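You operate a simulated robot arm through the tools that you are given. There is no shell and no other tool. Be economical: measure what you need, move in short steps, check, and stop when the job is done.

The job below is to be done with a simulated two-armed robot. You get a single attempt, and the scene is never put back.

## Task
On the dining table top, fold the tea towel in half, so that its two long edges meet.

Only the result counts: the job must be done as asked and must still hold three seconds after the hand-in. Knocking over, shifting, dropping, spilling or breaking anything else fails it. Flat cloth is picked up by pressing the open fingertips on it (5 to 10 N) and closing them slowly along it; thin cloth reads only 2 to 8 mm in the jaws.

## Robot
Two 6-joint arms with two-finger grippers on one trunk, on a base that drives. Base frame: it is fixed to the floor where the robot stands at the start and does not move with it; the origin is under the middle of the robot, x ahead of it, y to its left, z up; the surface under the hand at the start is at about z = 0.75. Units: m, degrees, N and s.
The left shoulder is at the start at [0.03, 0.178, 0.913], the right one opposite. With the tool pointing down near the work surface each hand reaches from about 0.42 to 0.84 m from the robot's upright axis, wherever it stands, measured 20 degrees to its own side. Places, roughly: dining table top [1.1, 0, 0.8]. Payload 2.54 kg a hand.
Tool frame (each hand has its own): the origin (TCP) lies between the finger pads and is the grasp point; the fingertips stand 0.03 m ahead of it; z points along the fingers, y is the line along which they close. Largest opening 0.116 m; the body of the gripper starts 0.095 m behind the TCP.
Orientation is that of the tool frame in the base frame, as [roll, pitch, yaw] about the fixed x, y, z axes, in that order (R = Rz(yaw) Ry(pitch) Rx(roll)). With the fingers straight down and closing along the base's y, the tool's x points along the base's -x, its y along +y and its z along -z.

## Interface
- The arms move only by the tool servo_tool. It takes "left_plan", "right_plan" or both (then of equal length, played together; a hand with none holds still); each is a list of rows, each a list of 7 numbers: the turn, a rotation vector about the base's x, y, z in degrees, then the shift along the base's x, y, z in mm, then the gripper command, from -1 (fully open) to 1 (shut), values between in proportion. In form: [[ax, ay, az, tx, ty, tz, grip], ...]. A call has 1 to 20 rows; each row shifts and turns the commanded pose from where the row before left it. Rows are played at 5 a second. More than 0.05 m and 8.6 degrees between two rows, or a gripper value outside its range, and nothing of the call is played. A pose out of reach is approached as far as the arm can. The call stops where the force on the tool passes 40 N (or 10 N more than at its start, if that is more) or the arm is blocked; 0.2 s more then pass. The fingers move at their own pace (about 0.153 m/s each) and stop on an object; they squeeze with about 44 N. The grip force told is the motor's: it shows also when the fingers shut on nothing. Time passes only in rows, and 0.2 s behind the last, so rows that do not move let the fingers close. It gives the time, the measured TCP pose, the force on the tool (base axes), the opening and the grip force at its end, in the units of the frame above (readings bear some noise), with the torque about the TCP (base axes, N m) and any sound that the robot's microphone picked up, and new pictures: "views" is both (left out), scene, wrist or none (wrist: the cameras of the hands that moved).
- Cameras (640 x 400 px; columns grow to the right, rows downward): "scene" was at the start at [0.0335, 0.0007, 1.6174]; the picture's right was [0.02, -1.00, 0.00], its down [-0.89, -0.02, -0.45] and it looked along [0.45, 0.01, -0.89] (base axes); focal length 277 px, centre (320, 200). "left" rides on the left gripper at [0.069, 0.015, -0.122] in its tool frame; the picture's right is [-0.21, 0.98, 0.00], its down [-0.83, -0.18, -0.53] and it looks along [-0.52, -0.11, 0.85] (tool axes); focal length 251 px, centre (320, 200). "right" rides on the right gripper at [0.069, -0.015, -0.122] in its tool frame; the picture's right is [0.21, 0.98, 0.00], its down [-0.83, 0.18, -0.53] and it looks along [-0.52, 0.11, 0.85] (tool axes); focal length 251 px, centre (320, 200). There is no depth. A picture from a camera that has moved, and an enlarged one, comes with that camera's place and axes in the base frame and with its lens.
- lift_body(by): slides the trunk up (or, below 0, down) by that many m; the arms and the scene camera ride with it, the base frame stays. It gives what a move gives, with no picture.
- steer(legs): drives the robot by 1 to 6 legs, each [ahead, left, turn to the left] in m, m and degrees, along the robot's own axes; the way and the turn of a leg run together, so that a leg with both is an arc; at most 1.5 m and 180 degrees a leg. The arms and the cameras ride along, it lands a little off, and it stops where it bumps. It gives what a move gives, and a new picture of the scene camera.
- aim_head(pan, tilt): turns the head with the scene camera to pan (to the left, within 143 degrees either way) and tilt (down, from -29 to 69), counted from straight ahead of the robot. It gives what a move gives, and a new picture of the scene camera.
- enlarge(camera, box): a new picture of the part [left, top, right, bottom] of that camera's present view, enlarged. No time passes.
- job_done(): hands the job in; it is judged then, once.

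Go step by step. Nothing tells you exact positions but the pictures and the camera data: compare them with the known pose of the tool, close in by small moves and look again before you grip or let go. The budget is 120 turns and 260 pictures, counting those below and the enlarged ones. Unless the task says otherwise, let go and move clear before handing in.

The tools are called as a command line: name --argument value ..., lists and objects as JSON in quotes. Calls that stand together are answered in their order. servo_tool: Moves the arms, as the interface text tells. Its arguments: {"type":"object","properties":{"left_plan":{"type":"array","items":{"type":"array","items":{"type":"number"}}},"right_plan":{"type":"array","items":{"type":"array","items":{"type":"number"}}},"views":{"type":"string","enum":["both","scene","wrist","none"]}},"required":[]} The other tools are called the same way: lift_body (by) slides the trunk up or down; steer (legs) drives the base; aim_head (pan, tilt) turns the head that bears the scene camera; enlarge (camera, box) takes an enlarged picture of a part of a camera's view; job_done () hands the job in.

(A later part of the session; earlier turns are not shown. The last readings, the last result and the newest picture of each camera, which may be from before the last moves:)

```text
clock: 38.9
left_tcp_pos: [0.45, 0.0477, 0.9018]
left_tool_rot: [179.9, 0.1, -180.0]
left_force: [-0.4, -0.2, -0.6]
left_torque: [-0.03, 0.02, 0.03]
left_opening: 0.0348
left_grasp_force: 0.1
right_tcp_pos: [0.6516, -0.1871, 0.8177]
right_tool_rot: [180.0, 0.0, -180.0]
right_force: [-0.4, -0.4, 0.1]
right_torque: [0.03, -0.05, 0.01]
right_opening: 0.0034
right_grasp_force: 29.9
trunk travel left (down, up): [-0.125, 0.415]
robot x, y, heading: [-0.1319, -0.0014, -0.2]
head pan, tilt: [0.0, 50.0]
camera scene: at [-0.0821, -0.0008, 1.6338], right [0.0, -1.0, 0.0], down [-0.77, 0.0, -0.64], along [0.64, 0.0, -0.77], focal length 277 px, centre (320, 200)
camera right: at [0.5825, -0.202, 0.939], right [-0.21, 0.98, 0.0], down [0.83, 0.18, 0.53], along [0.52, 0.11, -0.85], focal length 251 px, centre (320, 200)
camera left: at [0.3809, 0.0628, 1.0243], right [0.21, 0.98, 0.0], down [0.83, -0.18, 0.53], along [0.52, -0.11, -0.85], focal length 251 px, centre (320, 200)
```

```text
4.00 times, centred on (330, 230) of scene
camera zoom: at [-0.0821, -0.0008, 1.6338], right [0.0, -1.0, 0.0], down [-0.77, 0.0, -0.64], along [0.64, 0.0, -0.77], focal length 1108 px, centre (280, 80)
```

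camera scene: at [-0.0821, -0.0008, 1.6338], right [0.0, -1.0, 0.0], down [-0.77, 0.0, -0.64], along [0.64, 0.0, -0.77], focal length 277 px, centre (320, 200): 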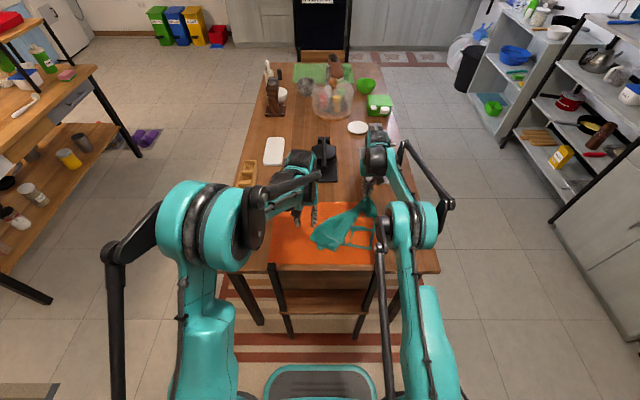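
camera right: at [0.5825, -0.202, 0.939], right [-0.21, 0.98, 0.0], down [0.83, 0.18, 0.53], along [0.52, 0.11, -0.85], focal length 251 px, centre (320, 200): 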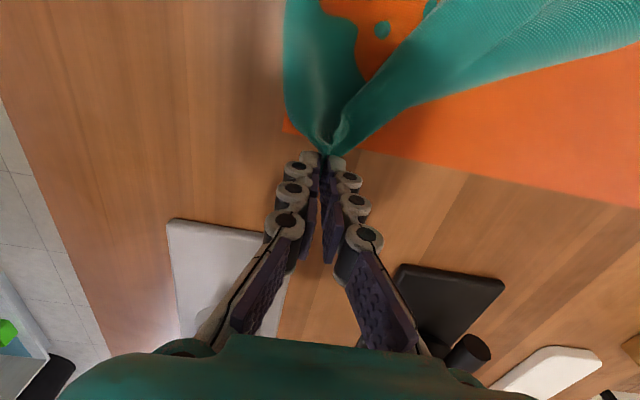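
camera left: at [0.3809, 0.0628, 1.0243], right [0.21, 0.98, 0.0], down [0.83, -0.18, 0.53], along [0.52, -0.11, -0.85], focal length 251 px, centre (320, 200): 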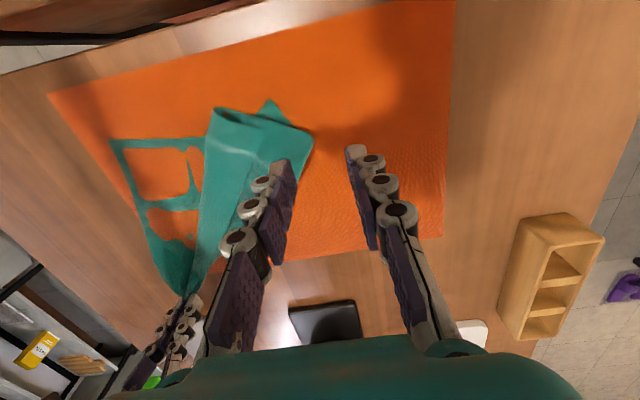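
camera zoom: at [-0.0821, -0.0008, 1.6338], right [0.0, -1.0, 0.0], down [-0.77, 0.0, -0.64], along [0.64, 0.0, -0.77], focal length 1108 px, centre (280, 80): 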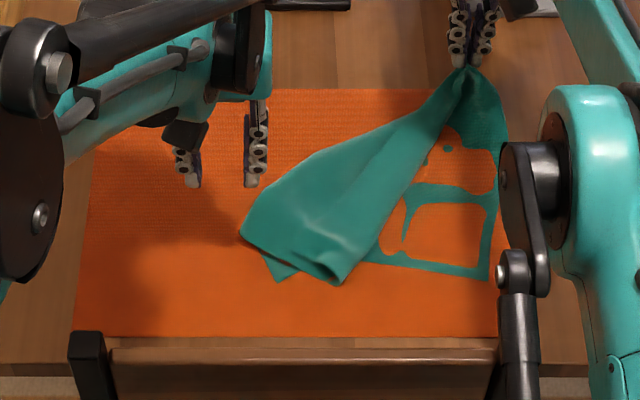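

servo_tool --right_plan '[[0, 0, 0, 8, -5, -15, 1], [0, 0, 0, 5, -5, -15, 1], [0, 0, 0, 0, 0, 0, 0.7], [0, 0, 0, 0, 0, 0, 0.4], [0, 0, 0, 0, 0, 20, 0.4], [0, 0, 0, -10, -20, 40, 0.4], [0, 0, 0, -25, -40, 0, 0.4], [0, 0, 0, -25, -40, 0, 0.4], [0, 0, 0, -25, -40, 0, 0.4]]' --left_plan '[[0, 0, 0, 0, 0, 0, 0.4], [0, 0, 0, 0, 0, 0, 0.4], [0, 0, 0, 0, 0, 0, 0.4], [0, 0, 0, 0, 30, 0, 0.4], [0, 0, 0, 0, 30, 0, 0.4], [0, 0, 0, 0, 30, 0, 0.4], [0, 0, 0, 0, 20, 0, 0.4], [0, 0, 0, 0, 0, 0, 0.4], [0, 0, 0, 0, 0, 0, 0.4]]' --views "wrist"

enlarge --camera "scene" --box '[250, 180, 410, 280]'

enlarge --camera "left" --box '[0, 20, 320, 220]'

```text
clock: 40.9
left_tcp_pos: [0.4505, 0.158, 0.9035]
left_tool_rot: [179.8, 0.0, -180.0]
left_force: [0.3, -0.8, 0.0]
left_torque: [0.04, 0.01, -0.04]
left_opening: 0.0349
left_grasp_force: 0.0
right_tcp_pos: [0.5793, -0.3389, 0.8455]
right_tool_rot: [180.0, 0.1, -179.9]
right_force: [-0.6, -0.1, 0.2]
right_torque: [0.0, -0.02, 0.01]
right_opening: 0.0349
right_grasp_force: 0.1
trunk travel left (down, up): [-0.125, 0.415]
robot x, y, heading: [-0.1336, 0.007, 0.1]
head pan, tilt: [0.0, 50.0]
camera right: at [0.5102, -0.3533, 0.9682], right [-0.22, 0.98, 0.0], down [0.83, 0.18, 0.53], along [0.52, 0.12, -0.85], focal length 251 px, centre (320, 200)
camera left: at [0.3805, 0.1733, 1.0255], right [0.21, 0.98, 0.0], down [0.83, -0.18, 0.53], along [0.52, -0.11, -0.85], focal length 251 px, centre (320, 200)
```

right: 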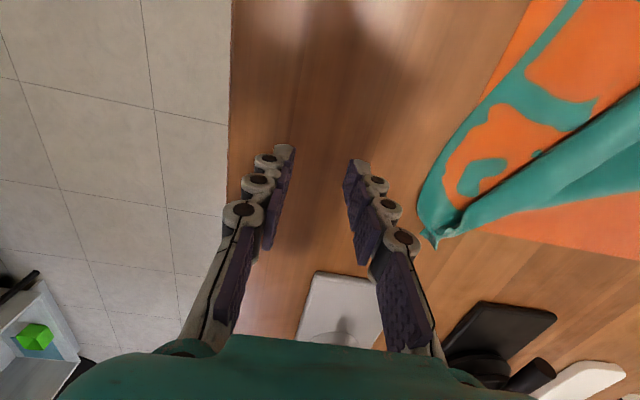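
left: 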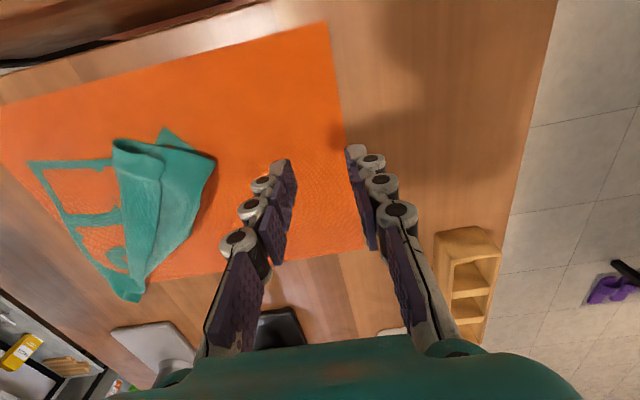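

```text
4.00 times, centred on (330, 230) of scene
camera zoom: at [-0.083, -0.0017, 1.6338], right [0.0, -1.0, 0.0], down [-0.77, 0.0, -0.64], along [0.64, 0.0, -0.77], focal length 1108 px, centre (280, 80)
```

zoom: 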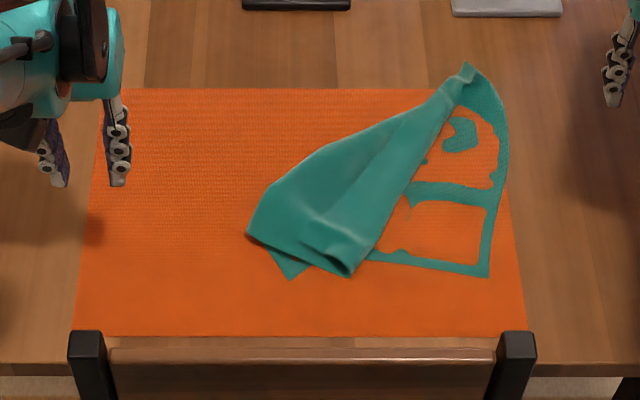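

```text
2.00 times, centred on (160, 120) of left
camera zoom: at [0.3805, 0.1733, 1.0255], right [0.21, 0.98, 0.0], down [0.83, -0.18, 0.53], along [0.52, -0.11, -0.85], focal length 503 px, centre (640, 360)
```

zoom: 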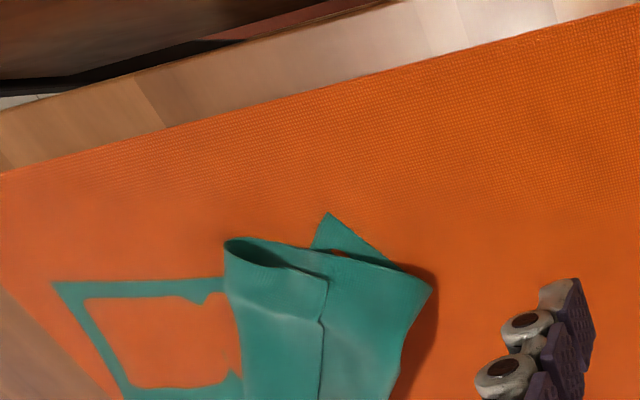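

The far-left corner seems to lie on top of the roll near (0.455, -0.02), and the mat hasn't moved. I'll bring the left hand above it for a close look.

servo_tool --left_plan '[[0, 0, 0, 0, -40, -10, 0.38], [0, 0, 0, 0, -40, -10, 0.38], [0, 0, 0, 0, -40, -10, 0.38], [0, 0, 0, -5, -30, -10, 0.38]]' --views "wrist"

enlarge --camera "left" --box '[200, 60, 440, 210]'

```text
clock: 41.9
left_tcp_pos: [0.4441, 0.0084, 0.8621]
left_tool_rot: [179.9, 0.1, -180.0]
left_force: [-0.3, 0.5, -0.3]
left_torque: [0.03, -0.01, -0.02]
left_opening: 0.0361
left_grasp_force: 0.1
right_tcp_pos: [0.58, -0.3396, 0.8461]
right_tool_rot: [179.9, 0.0, 179.9]
right_force: [-0.4, 0.1, 0.2]
right_torque: [0.0, -0.01, 0.01]
right_opening: 0.0347
right_grasp_force: 0.0
trunk travel left (down, up): [-0.125, 0.415]
robot x, y, heading: [-0.1277, 0.0049, -0.1]
head pan, tilt: [0.0, 50.0]
camera left: at [0.3755, 0.0226, 0.9845], right [0.21, 0.98, 0.0], down [0.83, -0.18, 0.53], along [0.52, -0.11, -0.85], focal length 251 px, centre (320, 200)
```

left: 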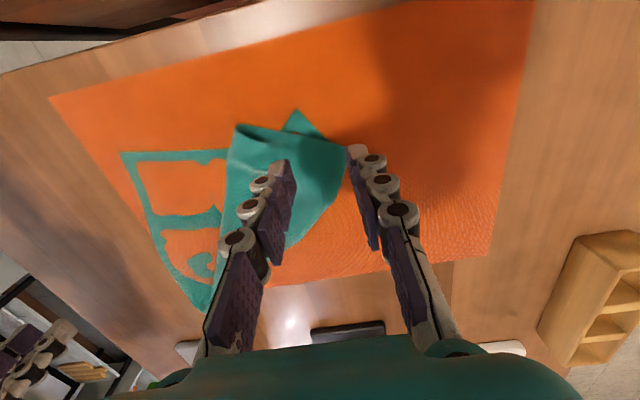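

```text
2.67 times, centred on (320, 135) of left
camera zoom: at [0.3755, 0.0226, 0.9845], right [0.21, 0.98, 0.0], down [0.83, -0.18, 0.53], along [0.52, -0.11, -0.85], focal length 670 px, centre (320, 373)
```

zoom: 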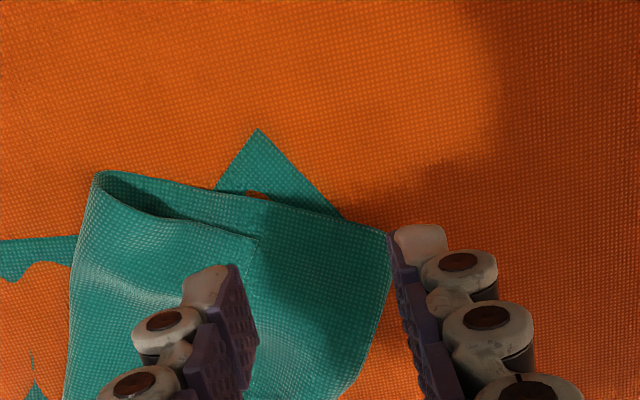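

The far-left corner is at about (0.4525, -0.016) on top of the loose roll. I'll approach so the fingers straddle the flap just inside that corner, pressing only lightly.

servo_tool --left_plan '[[0, 0, 0, 9, -24, -15, 0.38], [0, 0, 0, 9, -23, -15, 0.38], [0, 0, 0, 0, 0, -20, 0.38], [0, 0, 0, 0, 0, -12, 0.38]]' --views "wrist"

enlarge --camera "left" --box '[200, 80, 440, 230]'

```text
clock: 42.9
left_tcp_pos: [0.4624, -0.0399, 0.8006]
left_tool_rot: [179.9, 0.0, 180.0]
left_force: [-0.1, 0.1, -0.9]
left_torque: [0.0, 0.0, 0.0]
left_opening: 0.0361
left_grasp_force: 0.1
right_tcp_pos: [0.5793, -0.3388, 0.8456]
right_tool_rot: [180.0, 0.0, 179.9]
right_force: [1.4, -1.0, -0.2]
right_torque: [0.01, 0.0, 0.01]
right_opening: 0.0346
right_grasp_force: 0.0
trunk travel left (down, up): [-0.125, 0.415]
robot x, y, heading: [-0.1315, -0.0003, 0.1]
head pan, tilt: [0.0, 50.0]
camera left: at [0.393, -0.0243, 0.9226], right [0.21, 0.98, 0.0], down [0.83, -0.18, 0.53], along [0.52, -0.11, -0.85], focal length 251 px, centre (320, 200)
```

left: 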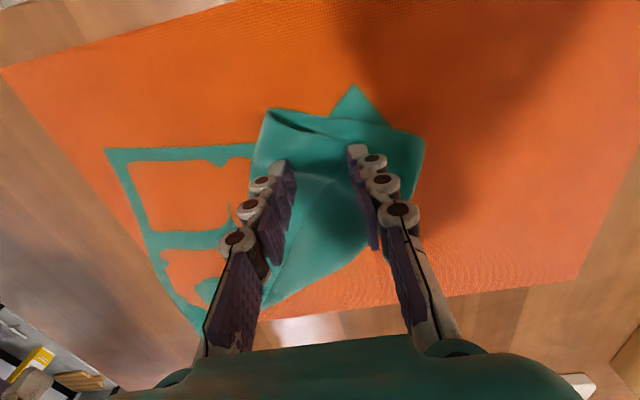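

```text
2.67 times, centred on (320, 155) of left
camera zoom: at [0.393, -0.0243, 0.9226], right [0.21, 0.98, 0.0], down [0.83, -0.18, 0.53], along [0.52, -0.11, -0.85], focal length 670 px, centre (320, 320)
```

zoom: 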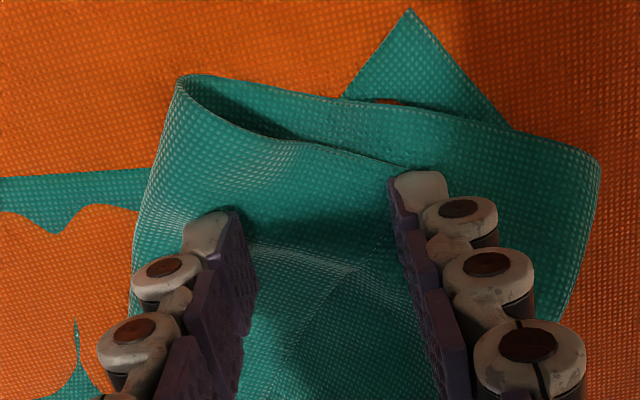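

servo_tool --left_plan '[[0, 0, 0, 0, 2, -6, 0.38], [0, 0, 0, 0, 0, -5, 0.38], [0, 0, 0, 0, 0, -2, 0.38]]' --views "wrist"

enlarge --camera "left" --box '[200, 80, 440, 230]'

```text
clock: 43.7
left_tcp_pos: [0.463, -0.0379, 0.7866]
left_tool_rot: [179.9, 0.0, -179.9]
left_force: [-0.6, -0.4, -0.7]
left_torque: [-0.01, 0.02, -0.01]
left_opening: 0.0358
left_grasp_force: 0.1
right_tcp_pos: [0.5801, -0.3385, 0.846]
right_tool_rot: [-180.0, 0.1, -179.9]
right_force: [-0.1, -0.1, 0.5]
right_torque: [-0.03, -0.01, 0.01]
right_opening: 0.035
right_grasp_force: 0.0
trunk travel left (down, up): [-0.125, 0.415]
robot x, y, heading: [-0.1268, -0.0016, 0.2]
head pan, tilt: [0.0, 50.0]
camera left: at [0.3935, -0.0221, 0.9098], right [0.21, 0.98, 0.0], down [0.83, -0.18, 0.53], along [0.52, -0.11, -0.85], focal length 251 px, centre (320, 200)
```

left: 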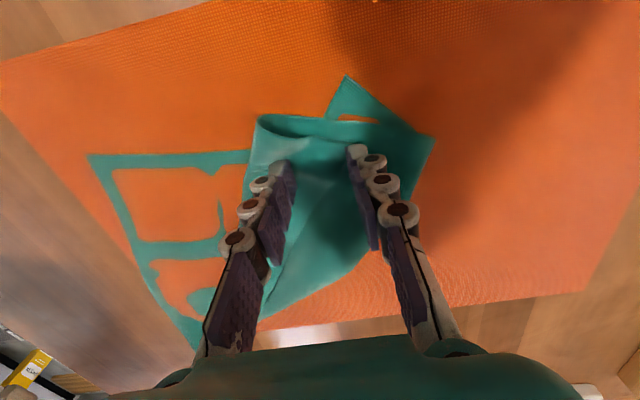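

```text
2.67 times, centred on (320, 155) of left
camera zoom: at [0.3935, -0.0221, 0.9098], right [0.21, 0.98, 0.0], down [0.83, -0.18, 0.53], along [0.52, -0.11, -0.85], focal length 670 px, centre (320, 320)
```

zoom: 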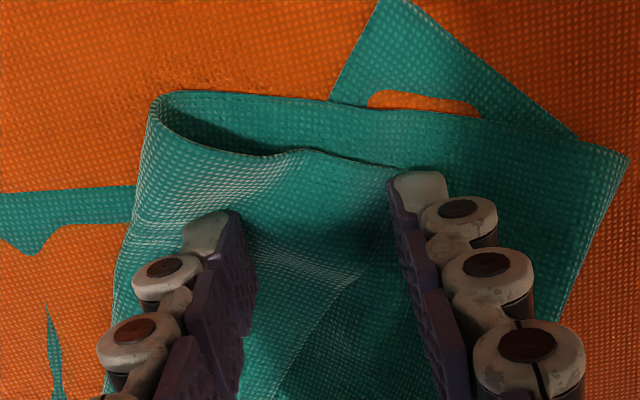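

The fingers are touching the flap lightly. I'll close slowly here and lift to check what's held.

servo_tool --left_plan '[[0, 0, 0, 0, 0, -1, 0.44], [0, 0, 0, 0, 0, 0, 0.5], [0, 0, 0, 0, 0, 0, 0.56], [0, 0, 0, 0, 0, 0, 0.62], [0, 0, 0, 0, 0, 0, 0.68], [0, 0, 0, 0, 0, 0, 0.74], [0, 0, 0, 0, 0, 0, 0.8], [0, 0, 0, 0, 0, 0, 0.86], [0, 0, 0, 0, 0, 0, 0.92], [0, 0, 0, 0, 0, 0, 1], [0, 0, 0, 0, 0, 0, 1], [0, 0, 0, 0, 0, 0, 1], [0, 0, 0, 0, 0, 10, 1], [0, 0, 0, 0, 0, 15, 1], [0, 0, 0, 0, 0, 15, 1]]' --views "wrist"

enlarge --camera "left" --box '[200, 80, 440, 230]'

```text
clock: 46.9
left_tcp_pos: [0.4633, -0.0365, 0.8262]
left_tool_rot: [179.9, 0.0, 180.0]
left_force: [0.0, -0.1, 0.2]
left_torque: [0.01, 0.01, 0.0]
left_opening: 0.0038
left_grasp_force: 32.1
right_tcp_pos: [0.5787, -0.3383, 0.847]
right_tool_rot: [180.0, 0.0, -179.9]
right_force: [0.1, 0.5, -0.8]
right_torque: [-0.01, -0.01, 0.04]
right_opening: 0.0346
right_grasp_force: 0.1
trunk travel left (down, up): [-0.125, 0.415]
robot x, y, heading: [-0.1285, 0.001, -0.1]
head pan, tilt: [0.0, 50.0]
camera left: at [0.3935, -0.0223, 0.9488], right [0.21, 0.98, 0.0], down [0.83, -0.18, 0.53], along [0.52, -0.11, -0.85], focal length 251 px, centre (320, 200)
```

left: 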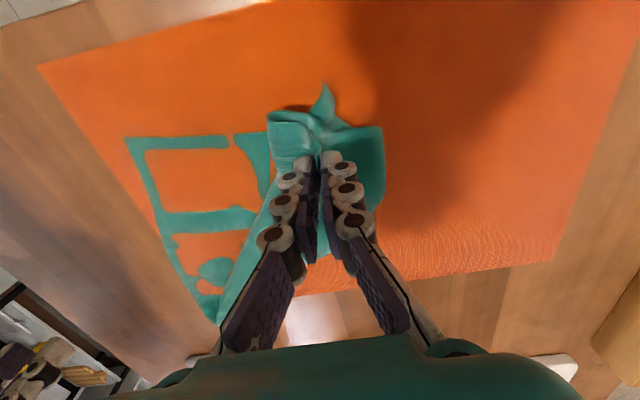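

```text
2.67 times, centred on (320, 155) of left
camera zoom: at [0.3935, -0.0223, 0.9488], right [0.21, 0.98, 0.0], down [0.83, -0.18, 0.53], along [0.52, -0.11, -0.85], focal length 670 px, centre (320, 320)
```

zoom: 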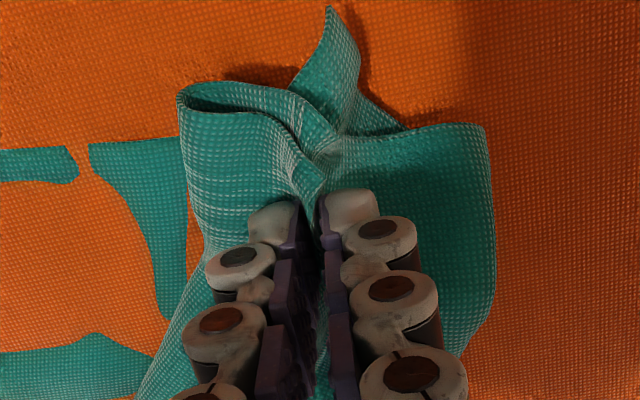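

Again several layers were caught. New plan: release, then grip the two exposed single-layer near corners (NL tip and NR), lift the whole towel so it hangs straight from that long edge, and lay it down folded.

servo_tool --left_plan '[[0, 0, 0, 0, 0, -15, 1], [0, 0, 0, 0, 0, -15, 1], [0, 0, 0, 0, 0, 0, 0.7], [0, 0, 0, 0, 0, 0, 0.3], [0, 0, 0, 0, 0, 15, 0.3], [0, 0, 0, 0, 10, 40, 0.3], [0, 0, 0, -20, 30, 30, 0.38], [0, 0, 0, -10, 30, 0, 0.38], [0, 0, 0, 0, 30, 0, 0.38]]' --views "wrist"

enlarge --camera "scene" --box '[250, 180, 410, 280]'

enlarge --camera "left" --box '[0, 50, 320, 250]'

```text
clock: 48.9
left_tcp_pos: [0.4315, 0.0648, 0.8809]
left_tool_rot: [179.9, 0.0, 179.9]
left_force: [-0.2, -0.2, -0.8]
left_torque: [-0.01, 0.01, 0.04]
left_opening: 0.036
left_grasp_force: 0.1
right_tcp_pos: [0.5797, -0.3378, 0.8464]
right_tool_rot: [-179.8, -0.1, -179.9]
right_force: [-0.1, 0.4, 0.3]
right_torque: [-0.01, -0.01, 0.01]
right_opening: 0.035
right_grasp_force: 0.1
trunk travel left (down, up): [-0.125, 0.415]
robot x, y, heading: [-0.1324, 0.0018, 0.1]
head pan, tilt: [0.0, 50.0]
camera left: at [0.3621, 0.0793, 1.0038], right [0.21, 0.98, 0.0], down [0.83, -0.18, 0.53], along [0.52, -0.11, -0.85], focal length 251 px, centre (320, 200)
```

left: 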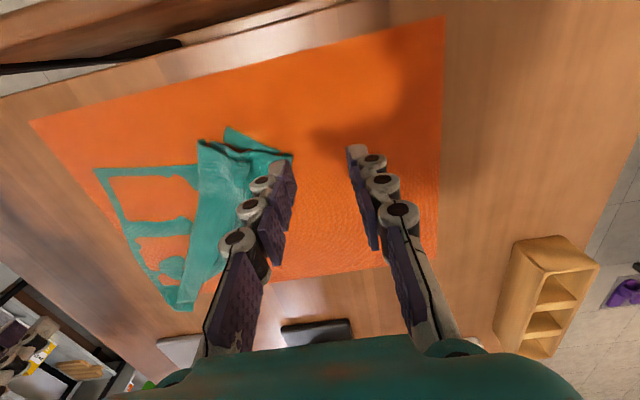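

```text
4.00 times, centred on (330, 230) of scene
camera zoom: at [-0.0827, 0.0, 1.6338], right [0.0, -1.0, 0.0], down [-0.77, 0.0, -0.64], along [0.64, 0.0, -0.77], focal length 1108 px, centre (280, 80)
```

zoom: 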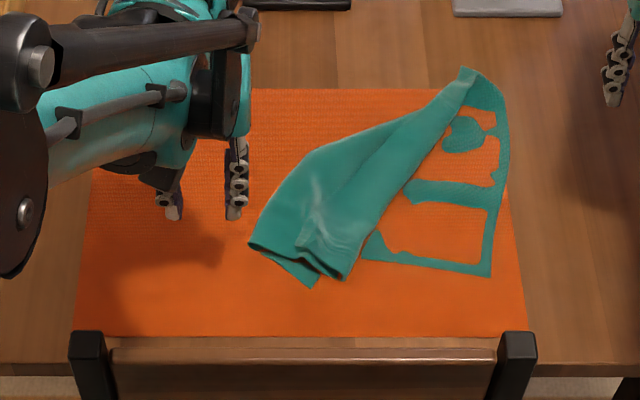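

```text
2.00 times, centred on (160, 150) of left
camera zoom: at [0.3621, 0.0793, 1.0038], right [0.21, 0.98, 0.0], down [0.83, -0.18, 0.53], along [0.52, -0.11, -0.85], focal length 503 px, centre (640, 300)
```

zoom: 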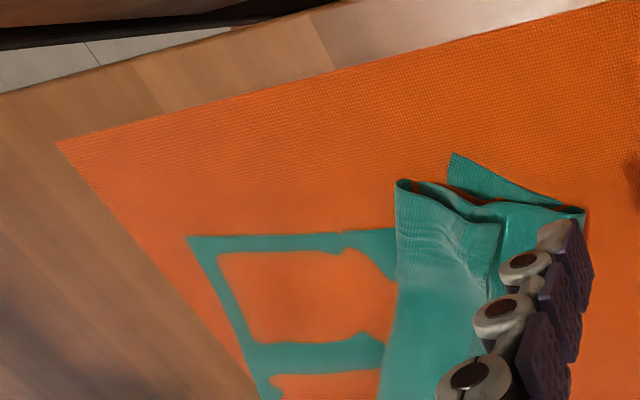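

The exposed tip is at about (0.411, -0.027), single layer. I'll bring the left hand there with a narrow opening.

servo_tool --left_plan '[[0, 0, 0, -2, -30, -20, 0.72], [0, 0, 0, -2, -30, -20, 0.72], [0, 0, 0, 0, -25, -20, 0.72], [0, 0, 0, 0, 0, -22, 0.72], [0, 0, 0, 0, 0, -3, 0.72]]' --views "wrist"

enlarge --camera "left" --box '[200, 80, 440, 230]'

```text
clock: 50.1
left_tcp_pos: [0.4282, -0.0216, 0.796]
left_tool_rot: [179.9, 0.1, -180.0]
left_force: [0.4, -0.3, -0.9]
left_torque: [0.02, 0.0, 0.0]
left_opening: 0.0163
left_grasp_force: 0.1
right_tcp_pos: [0.579, -0.3385, 0.8473]
right_tool_rot: [180.0, 0.1, 179.9]
right_force: [0.3, 0.5, 0.8]
right_torque: [-0.03, -0.01, -0.04]
right_opening: 0.0347
right_grasp_force: 0.1
trunk travel left (down, up): [-0.125, 0.415]
robot x, y, heading: [-0.1313, -0.0002, -0.5]
head pan, tilt: [0.0, 50.0]
camera left: at [0.359, -0.0067, 0.9185], right [0.21, 0.98, 0.0], down [0.83, -0.18, 0.53], along [0.52, -0.11, -0.85], focal length 251 px, centre (320, 200)
```

left: 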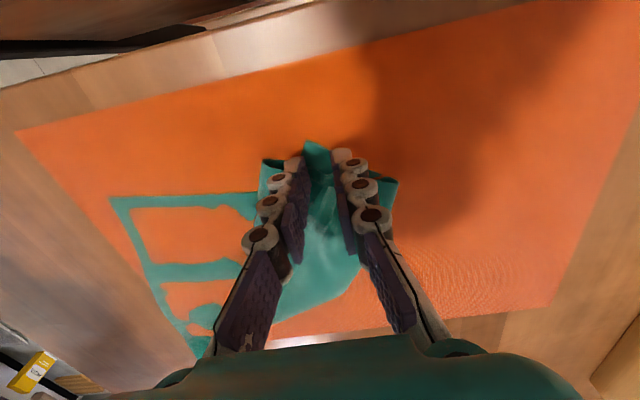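

```text
2.67 times, centred on (320, 155) of left
camera zoom: at [0.359, -0.0067, 0.9185], right [0.21, 0.98, 0.0], down [0.83, -0.18, 0.53], along [0.52, -0.11, -0.85], focal length 670 px, centre (320, 320)
```

zoom: 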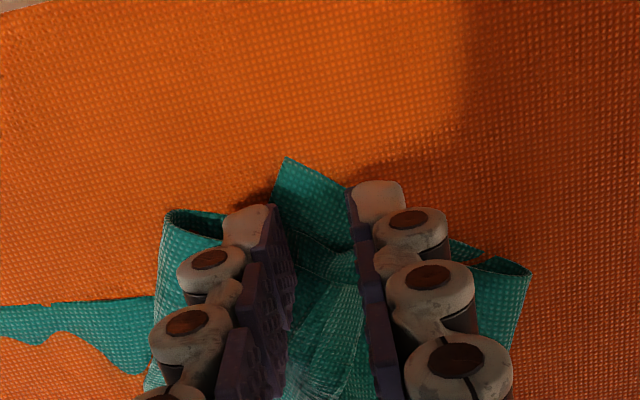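

servo_tool --left_plan '[[0, 0, 0, -6, 1, -5, 0.72], [0, 0, 0, 0, 0, -5, 0.72], [0, 0, 0, 0, 0, -2, 0.72], [0, 0, 0, 0, 0, -1.5, 0.72]]' --views "wrist"

enlarge --camera "left" --box '[200, 80, 440, 230]'

```text
clock: 51.1
left_tcp_pos: [0.4226, -0.021, 0.7831]
left_tool_rot: [179.9, 0.0, -180.0]
left_force: [1.0, 0.4, 2.5]
left_torque: [-0.04, -0.01, 0.01]
left_opening: 0.0157
left_grasp_force: 0.0
right_tcp_pos: [0.5796, -0.3378, 0.8449]
right_tool_rot: [180.0, -0.1, -179.9]
right_force: [-0.2, 0.5, -0.2]
right_torque: [0.02, -0.01, -0.01]
right_opening: 0.0347
right_grasp_force: 0.0
trunk travel left (down, up): [-0.125, 0.415]
robot x, y, heading: [-0.1267, 0.0043, -0.1]
head pan, tilt: [0.0, 50.0]
camera left: at [0.3533, -0.0056, 0.9052], right [0.21, 0.98, 0.0], down [0.83, -0.18, 0.53], along [0.52, -0.11, -0.85], focal length 251 px, centre (320, 200)
```

left: 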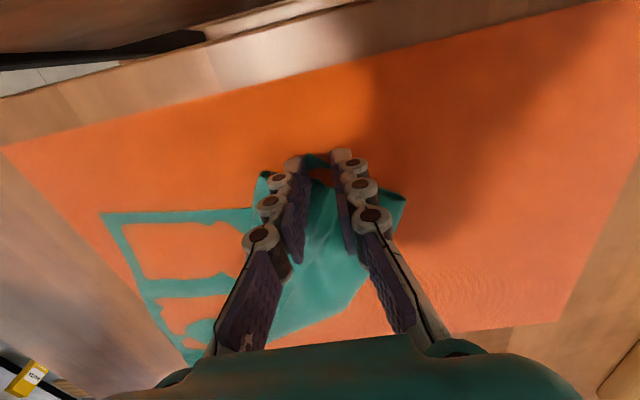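

```text
2.67 times, centred on (320, 155) of left
camera zoom: at [0.3533, -0.0056, 0.9052], right [0.21, 0.98, 0.0], down [0.83, -0.18, 0.53], along [0.52, -0.11, -0.85], focal length 670 px, centre (320, 320)
```

zoom: 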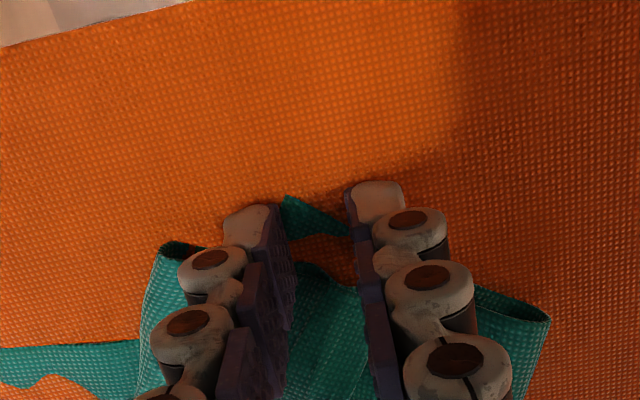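

Contact is good, with only the tip between the fingers. I'll close slowly and lift a little.

servo_tool --left_plan '[[0, 0, 0, 0, 0, -1, 0.72], [0, 0, 0, 0, 0, 0, 0.76], [0, 0, 0, 0, 0, 0, 0.8], [0, 0, 0, 0, 0, 0, 0.84], [0, 0, 0, 0, 0, 0, 0.88], [0, 0, 0, 0, 0, 0, 0.92], [0, 0, 0, 0, 0, 0, 0.96], [0, 0, 0, 0, 0, 0, 1], [0, 0, 0, 0, 0, 0, 1], [0, 0, 0, 0, 0, 0, 1], [0, 0, 0, 0, 0, 10, 1], [0, 0, 0, 0, 0, 20, 1], [0, 0, 0, 0, 0, 20, 1]]' --views "wrist"

enlarge --camera "left" --box '[200, 80, 440, 230]'

```text
clock: 53.9
left_tcp_pos: [0.4219, -0.0221, 0.8319]
left_tool_rot: [180.0, 0.0, -180.0]
left_force: [0.0, -0.2, -0.4]
left_torque: [0.01, 0.01, -0.01]
left_opening: 0.0007
left_grasp_force: 30.8
right_tcp_pos: [0.5797, -0.3375, 0.8475]
right_tool_rot: [179.9, 0.0, 179.9]
right_force: [0.2, 0.8, 1.0]
right_torque: [0.02, 0.01, 0.0]
right_opening: 0.0346
right_grasp_force: 0.1
trunk travel left (down, up): [-0.125, 0.415]
robot x, y, heading: [-0.1333, 0.0001, 0.2]
head pan, tilt: [0.0, 50.0]
camera left: at [0.3531, -0.0062, 0.9544], right [0.21, 0.98, 0.0], down [0.83, -0.18, 0.53], along [0.52, -0.11, -0.85], focal length 251 px, centre (320, 200)
```

left: 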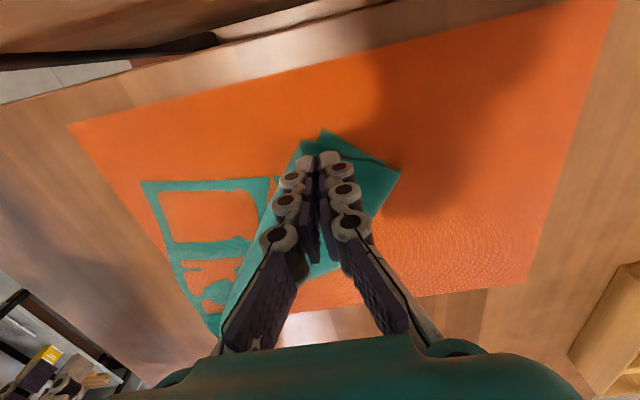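

```text
2.67 times, centred on (320, 155) of left
camera zoom: at [0.3531, -0.0062, 0.9544], right [0.21, 0.98, 0.0], down [0.83, -0.18, 0.53], along [0.52, -0.11, -0.85], focal length 670 px, centre (320, 320)
```

zoom: 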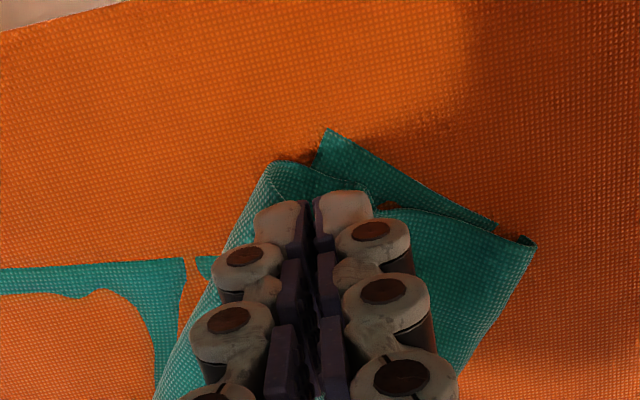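

The tip slipped out. I'll turn the hand 40° so the fingers close along the exposed hem, like the earlier successful pinch, and try again.

servo_tool --left_plan '[[0, 0, -8, 1, 6, 6, 0.48], [0, 0, -8, 0, 6, 0, 0.48], [0, 0, -8, 0, 6, 0, 0.48], [0, 0, -8, 0, 6, 0, 0.48], [0, 0, -8, 0, 0, -10, 0.48], [0, 0, 0, 0, 0, -20, 0.48], [0, 0, 0, 0, 0, -10, 0.48]]' --views "wrist"

enlarge --camera "left" --box '[200, 80, 440, 230]'

```text
clock: 55.5
left_tcp_pos: [0.4229, 0.0022, 0.7971]
left_tool_rot: [-180.0, 0.1, 140.0]
left_force: [0.5, 0.3, -0.4]
left_torque: [0.03, -0.01, 0.0]
left_opening: 0.0301
left_grasp_force: 0.1
right_tcp_pos: [0.5792, -0.3387, 0.8461]
right_tool_rot: [180.0, 0.0, 180.0]
right_force: [0.0, 0.0, 0.0]
right_torque: [-0.01, 0.0, -0.01]
right_opening: 0.035
right_grasp_force: 0.0
trunk travel left (down, up): [-0.125, 0.415]
robot x, y, heading: [-0.1297, -0.0007, -0.3]
head pan, tilt: [0.0, 50.0]
camera left: at [0.3802, 0.0587, 0.9198], right [0.79, 0.61, 0.0], down [0.52, -0.67, 0.53], along [0.33, -0.42, -0.85], focal length 251 px, centre (320, 200)
```

left: 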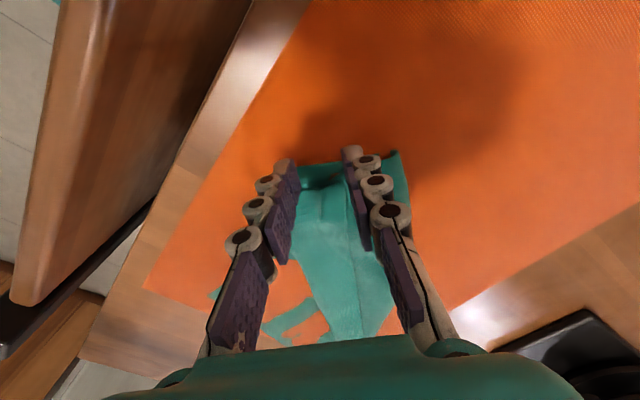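

```text
2.67 times, centred on (320, 155) of left
camera zoom: at [0.3802, 0.0587, 0.9198], right [0.79, 0.61, 0.0], down [0.52, -0.67, 0.53], along [0.33, -0.42, -0.85], focal length 670 px, centre (320, 320)
```

zoom: 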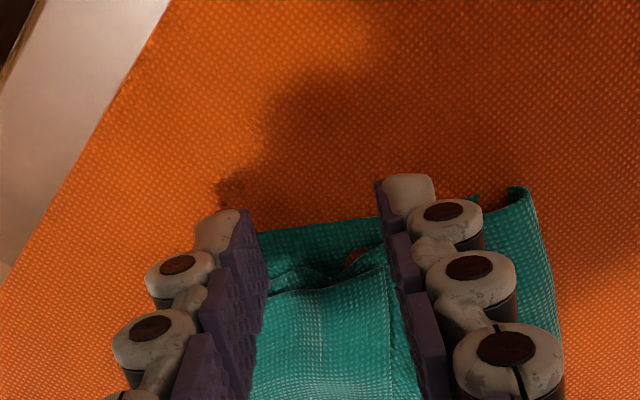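

servo_tool --left_plan '[[0, 0, 0, 3.6, -3, -6, 0.48], [0, 0, 0, 0, 0, -6, 0.48], [0, 0, 0, 0, 0, -2, 0.48], [0, 0, 0, 0, 0, -1.5, 0.48], [0, 0, 0, 0, 0, 0, 0.48]]' --views "wrist"

enlarge --camera "left" --box '[200, 80, 440, 230]'

```text
clock: 56.7
left_tcp_pos: [0.4282, -0.0005, 0.7827]
left_tool_rot: [-180.0, 0.1, 140.0]
left_force: [0.4, 0.6, 3.3]
left_torque: [0.01, -0.11, -0.04]
left_opening: 0.0302
left_grasp_force: 0.0
right_tcp_pos: [0.5798, -0.3387, 0.8465]
right_tool_rot: [179.9, 0.0, -180.0]
right_force: [0.1, -0.3, -0.2]
right_torque: [0.0, 0.01, -0.01]
right_opening: 0.0349
right_grasp_force: 0.0
trunk travel left (down, up): [-0.125, 0.415]
robot x, y, heading: [-0.131, -0.0017, -0.1]
head pan, tilt: [0.0, 50.0]
camera left: at [0.3837, 0.0561, 0.9048], right [0.79, 0.61, 0.0], down [0.52, -0.67, 0.53], along [0.33, -0.42, -0.85], focal length 251 px, centre (320, 200)
```

left: 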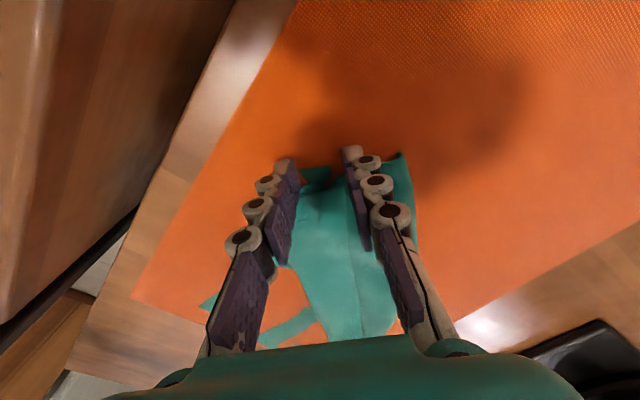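

```text
2.67 times, centred on (320, 155) of left
camera zoom: at [0.3837, 0.0561, 0.9048], right [0.79, 0.61, 0.0], down [0.52, -0.67, 0.53], along [0.33, -0.42, -0.85], focal length 670 px, centre (320, 320)
```

zoom: 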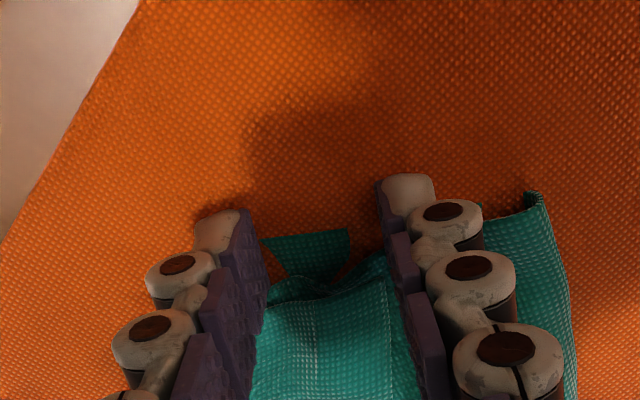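

servo_tool --left_plan '[[0, 0, 0, 0, 0, -1, 0.48], [0, 0, 0, 0, 0, 0, 0.52], [0, 0, 0, 0, 0, 0, 0.57], [0, 0, 0, 0, 0, 0, 0.62], [0, 0, 0, 0, 0, 0, 0.67], [0, 0, 0, 0, 0, 0, 0.72], [0, 0, 0, 0, 0, 0, 0.77], [0, 0, 0, 0, 0, 0, 0.82], [0, 0, 0, 0, 0, 0, 0.87], [0, 0, 0, 0, 0, 0, 0.92], [0, 0, 0, 0, 0, 0, 1], [0, 0, 0, 0, 0, 0, 1], [0, 0, 0, 0, 0, 0, 1], [0, 0, 0, 0, 0, 10, 1], [0, 0, 0, 0, 0, 20, 1], [0, 0, 0, 0, 0, 20, 1]]' --views "wrist"

enlarge --camera "left" --box '[200, 80, 440, 230]'

```text
clock: 60.1
left_tcp_pos: [0.4279, 0.0012, 0.8315]
left_tool_rot: [-179.9, -0.1, 140.1]
left_force: [1.3, -0.4, -1.8]
left_torque: [-0.02, -0.02, -0.01]
left_opening: 0.0049
left_grasp_force: 34.2
right_tcp_pos: [0.5808, -0.3381, 0.8463]
right_tool_rot: [180.0, 0.0, -180.0]
right_force: [-0.2, 0.0, -0.1]
right_torque: [-0.03, -0.01, 0.01]
right_opening: 0.0345
right_grasp_force: 0.1
trunk travel left (down, up): [-0.125, 0.415]
robot x, y, heading: [-0.1298, -0.0023, 0.0]
head pan, tilt: [0.0, 50.0]
camera left: at [0.3839, 0.0563, 0.9545], right [0.79, 0.61, 0.0], down [0.52, -0.67, 0.53], along [0.33, -0.42, -0.85], focal length 251 px, centre (320, 200)
```

left: 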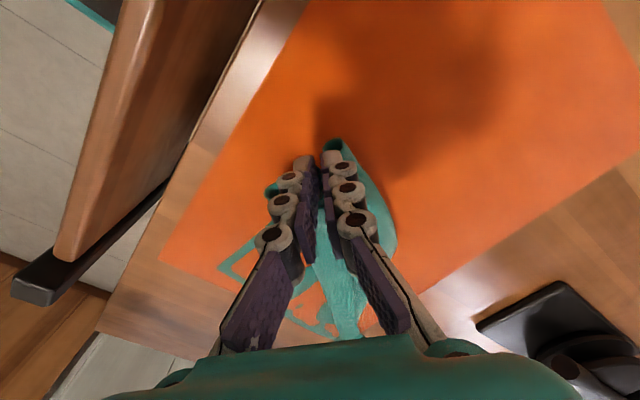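

```text
2.67 times, centred on (320, 155) of left
camera zoom: at [0.3839, 0.0563, 0.9545], right [0.79, 0.61, 0.0], down [0.52, -0.67, 0.53], along [0.33, -0.42, -0.85], focal length 670 px, centre (320, 320)
```

zoom: 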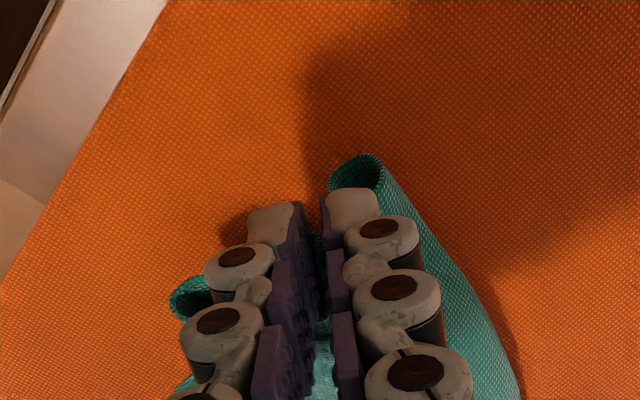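

Something thick is held. I'll lift it higher and to the left, so loose layers fall open, and look.

servo_tool --left_plan '[[0, 0, 0, 5, 8, 30, 1], [0, 0, 0, 5, 8, 30, 1], [0, 0, 0, 5, 8, 30, 1], [0, 0, 0, 5, 8, 30, 1], [0, 0, 0, 5, 8, 30, 1], [0, 0, 0, 5, 8, 30, 1], [0, 0, 0, 0, 0, 0, 1]]'

enlarge --camera "scene" --box '[250, 160, 410, 260]'

enlarge --camera "left" --box '[160, 100, 480, 300]'

```text
clock: 61.7
left_tcp_pos: [0.4578, 0.0471, 1.0111]
left_tool_rot: [179.9, 0.1, 140.0]
left_force: [-0.6, -0.1, -2.0]
left_torque: [-0.02, 0.01, 0.01]
left_opening: 0.0048
left_grasp_force: 36.9
right_tcp_pos: [0.5813, -0.3389, 0.846]
right_tool_rot: [-180.0, 0.0, 180.0]
right_force: [-0.1, -0.4, -0.9]
right_torque: [-0.01, 0.01, -0.03]
right_opening: 0.0347
right_grasp_force: 0.0
trunk travel left (down, up): [-0.125, 0.415]
robot x, y, heading: [-0.1309, 0.0011, 0.0]
head pan, tilt: [0.0, 50.0]
camera scene: at [-0.0823, -0.0009, 1.6337], right [0.0, -1.0, 0.0], down [-0.77, 0.0, -0.64], along [0.64, 0.0, -0.77], focal length 277 px, centre (320, 200)
camera left: at [0.4148, 0.1038, 1.1336], right [0.79, 0.61, 0.0], down [0.52, -0.67, 0.53], along [0.33, -0.42, -0.85], focal length 251 px, centre (320, 200)
```

scene: 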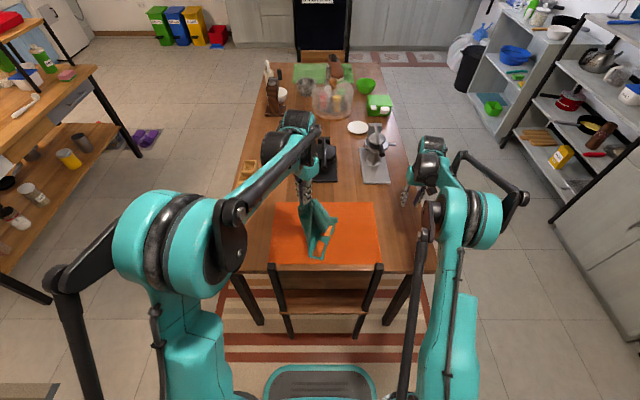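
left: 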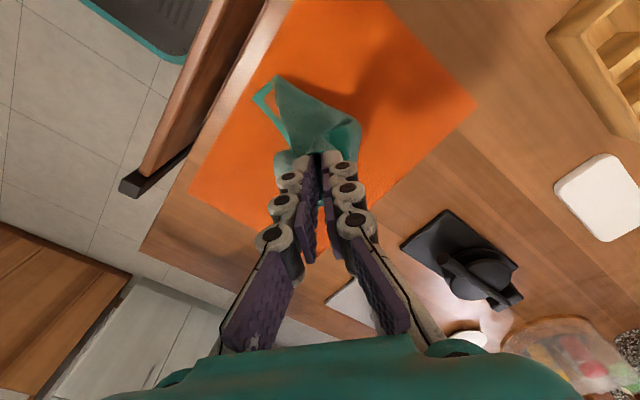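

```text
4.00 times, centred on (330, 210) of scene
camera zoom: at [-0.0823, -0.0009, 1.6337], right [0.0, -1.0, 0.0], down [-0.77, 0.0, -0.64], along [0.64, 0.0, -0.77], focal length 1108 px, centre (280, 160)
```

zoom: 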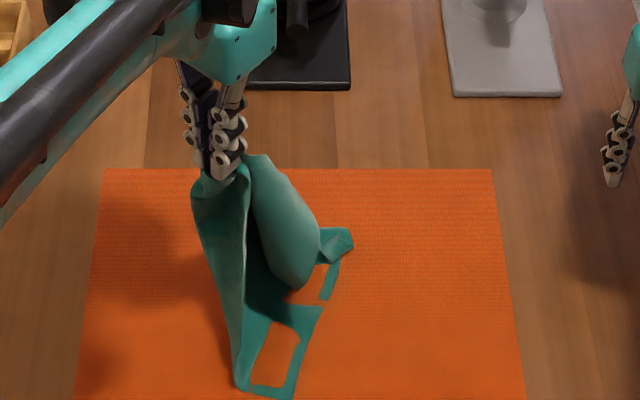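

```text
2.00 times, centred on (320, 200) of left
camera zoom: at [0.4148, 0.1038, 1.1336], right [0.79, 0.61, 0.0], down [0.52, -0.67, 0.53], along [0.33, -0.42, -0.85], focal length 503 px, centre (320, 200)
```

zoom: 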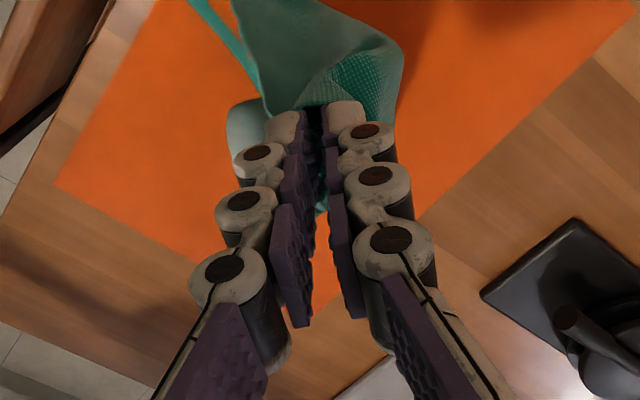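

The left hem is bunched in the left hand and the right side is free. I'll lift it fully so it hangs, then lay it out from right to left so it unrolls.

servo_tool --left_plan '[[0, 0, 0, 14, -5, 27, 1], [0, 0, 0, 14, -10, 27, 1], [0, 0, 0, 14, -20, 27, 1], [0, 0, 0, 14, -25, 27, 1], [0, 0, 0, 14, -25, 10, 1], [0, 0, 0, 12, -20, 5, 1], [0, 0, 0, 0, 0, 0, 1], [0, 0, 0, 0, 0, 0, 1], [0, 0, 0, 0, 0, 0, 1]]' --right_plan '[[0, 0, 0, 0, -20, 5, 0.4], [0, 0, 0, 0, -20, 5, 0.4], [0, 0, 0, 0, -20, 5, 0.4], [0, 0, 0, 0, -20, 5, 0.4], [0, 0, 0, 0, 0, 0, 0.4], [0, 0, 0, 0, 0, 0, 0.4], [0, 0, 0, 0, 0, 0, 0.4], [0, 0, 0, 0, 0, 0, 0.4], [0, 0, 0, 0, 0, 0, 0.4]]'

enlarge --camera "scene" --box '[250, 150, 410, 250]'

```text
clock: 63.7
left_tcp_pos: [0.5391, -0.0573, 1.1338]
left_tool_rot: [-180.0, 0.0, 140.0]
left_force: [-0.3, 0.6, -2.5]
left_torque: [-0.02, 0.0, -0.03]
left_opening: 0.0023
left_grasp_force: 29.8
right_tcp_pos: [0.5793, -0.4176, 0.8682]
right_tool_rot: [179.9, 0.0, 180.0]
right_force: [0.0, 0.4, 0.0]
right_torque: [0.02, 0.03, 0.02]
right_opening: 0.0349
right_grasp_force: 0.0
trunk travel left (down, up): [-0.125, 0.415]
robot x, y, heading: [-0.1324, 0.0011, 0.1]
head pan, tilt: [0.0, 50.0]
camera scene: at [-0.0826, -0.0006, 1.6338], right [0.0, -1.0, 0.0], down [-0.77, 0.0, -0.64], along [0.64, 0.0, -0.77], focal length 277 px, centre (320, 200)
camera right: at [0.5097, -0.4323, 0.9895], right [-0.21, 0.98, 0.0], down [0.83, 0.18, 0.53], along [0.52, 0.11, -0.85], focal length 251 px, centre (320, 200)
camera left: at [0.4956, -0.0009, 1.2565], right [0.79, 0.61, 0.0], down [0.52, -0.67, 0.53], along [0.33, -0.42, -0.85], focal length 251 px, centre (320, 200)
```

scene: 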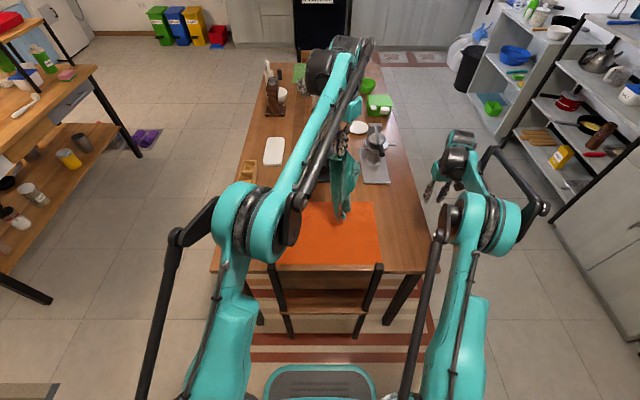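
right: 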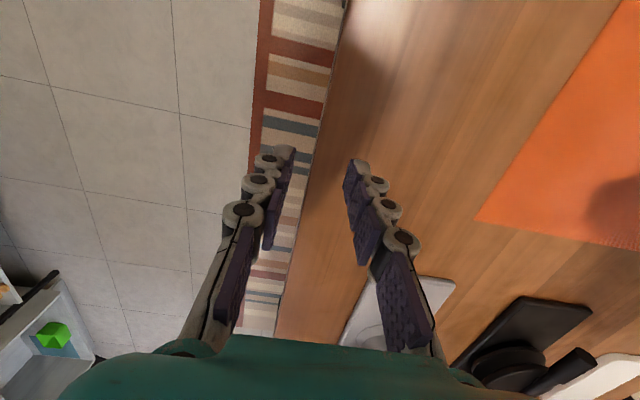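
left: 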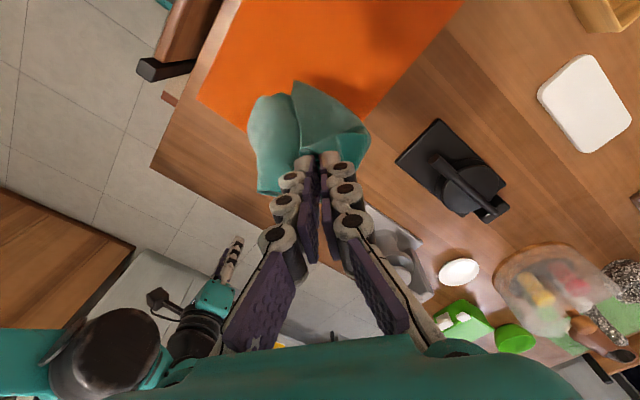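

```text
4.00 times, centred on (330, 200) of scene
camera zoom: at [-0.0826, -0.0006, 1.6338], right [0.0, -1.0, 0.0], down [-0.77, 0.0, -0.64], along [0.64, 0.0, -0.77], focal length 1108 px, centre (280, 200)
```

zoom: 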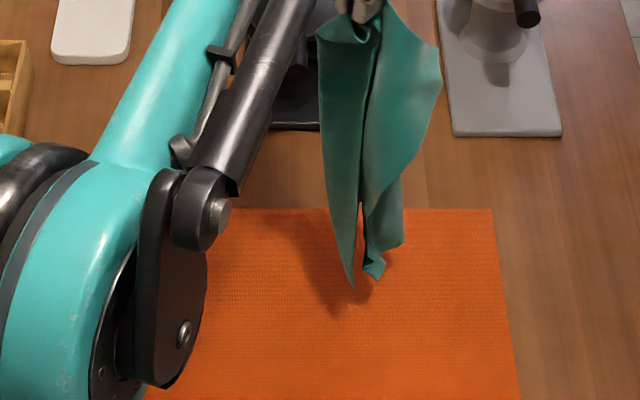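

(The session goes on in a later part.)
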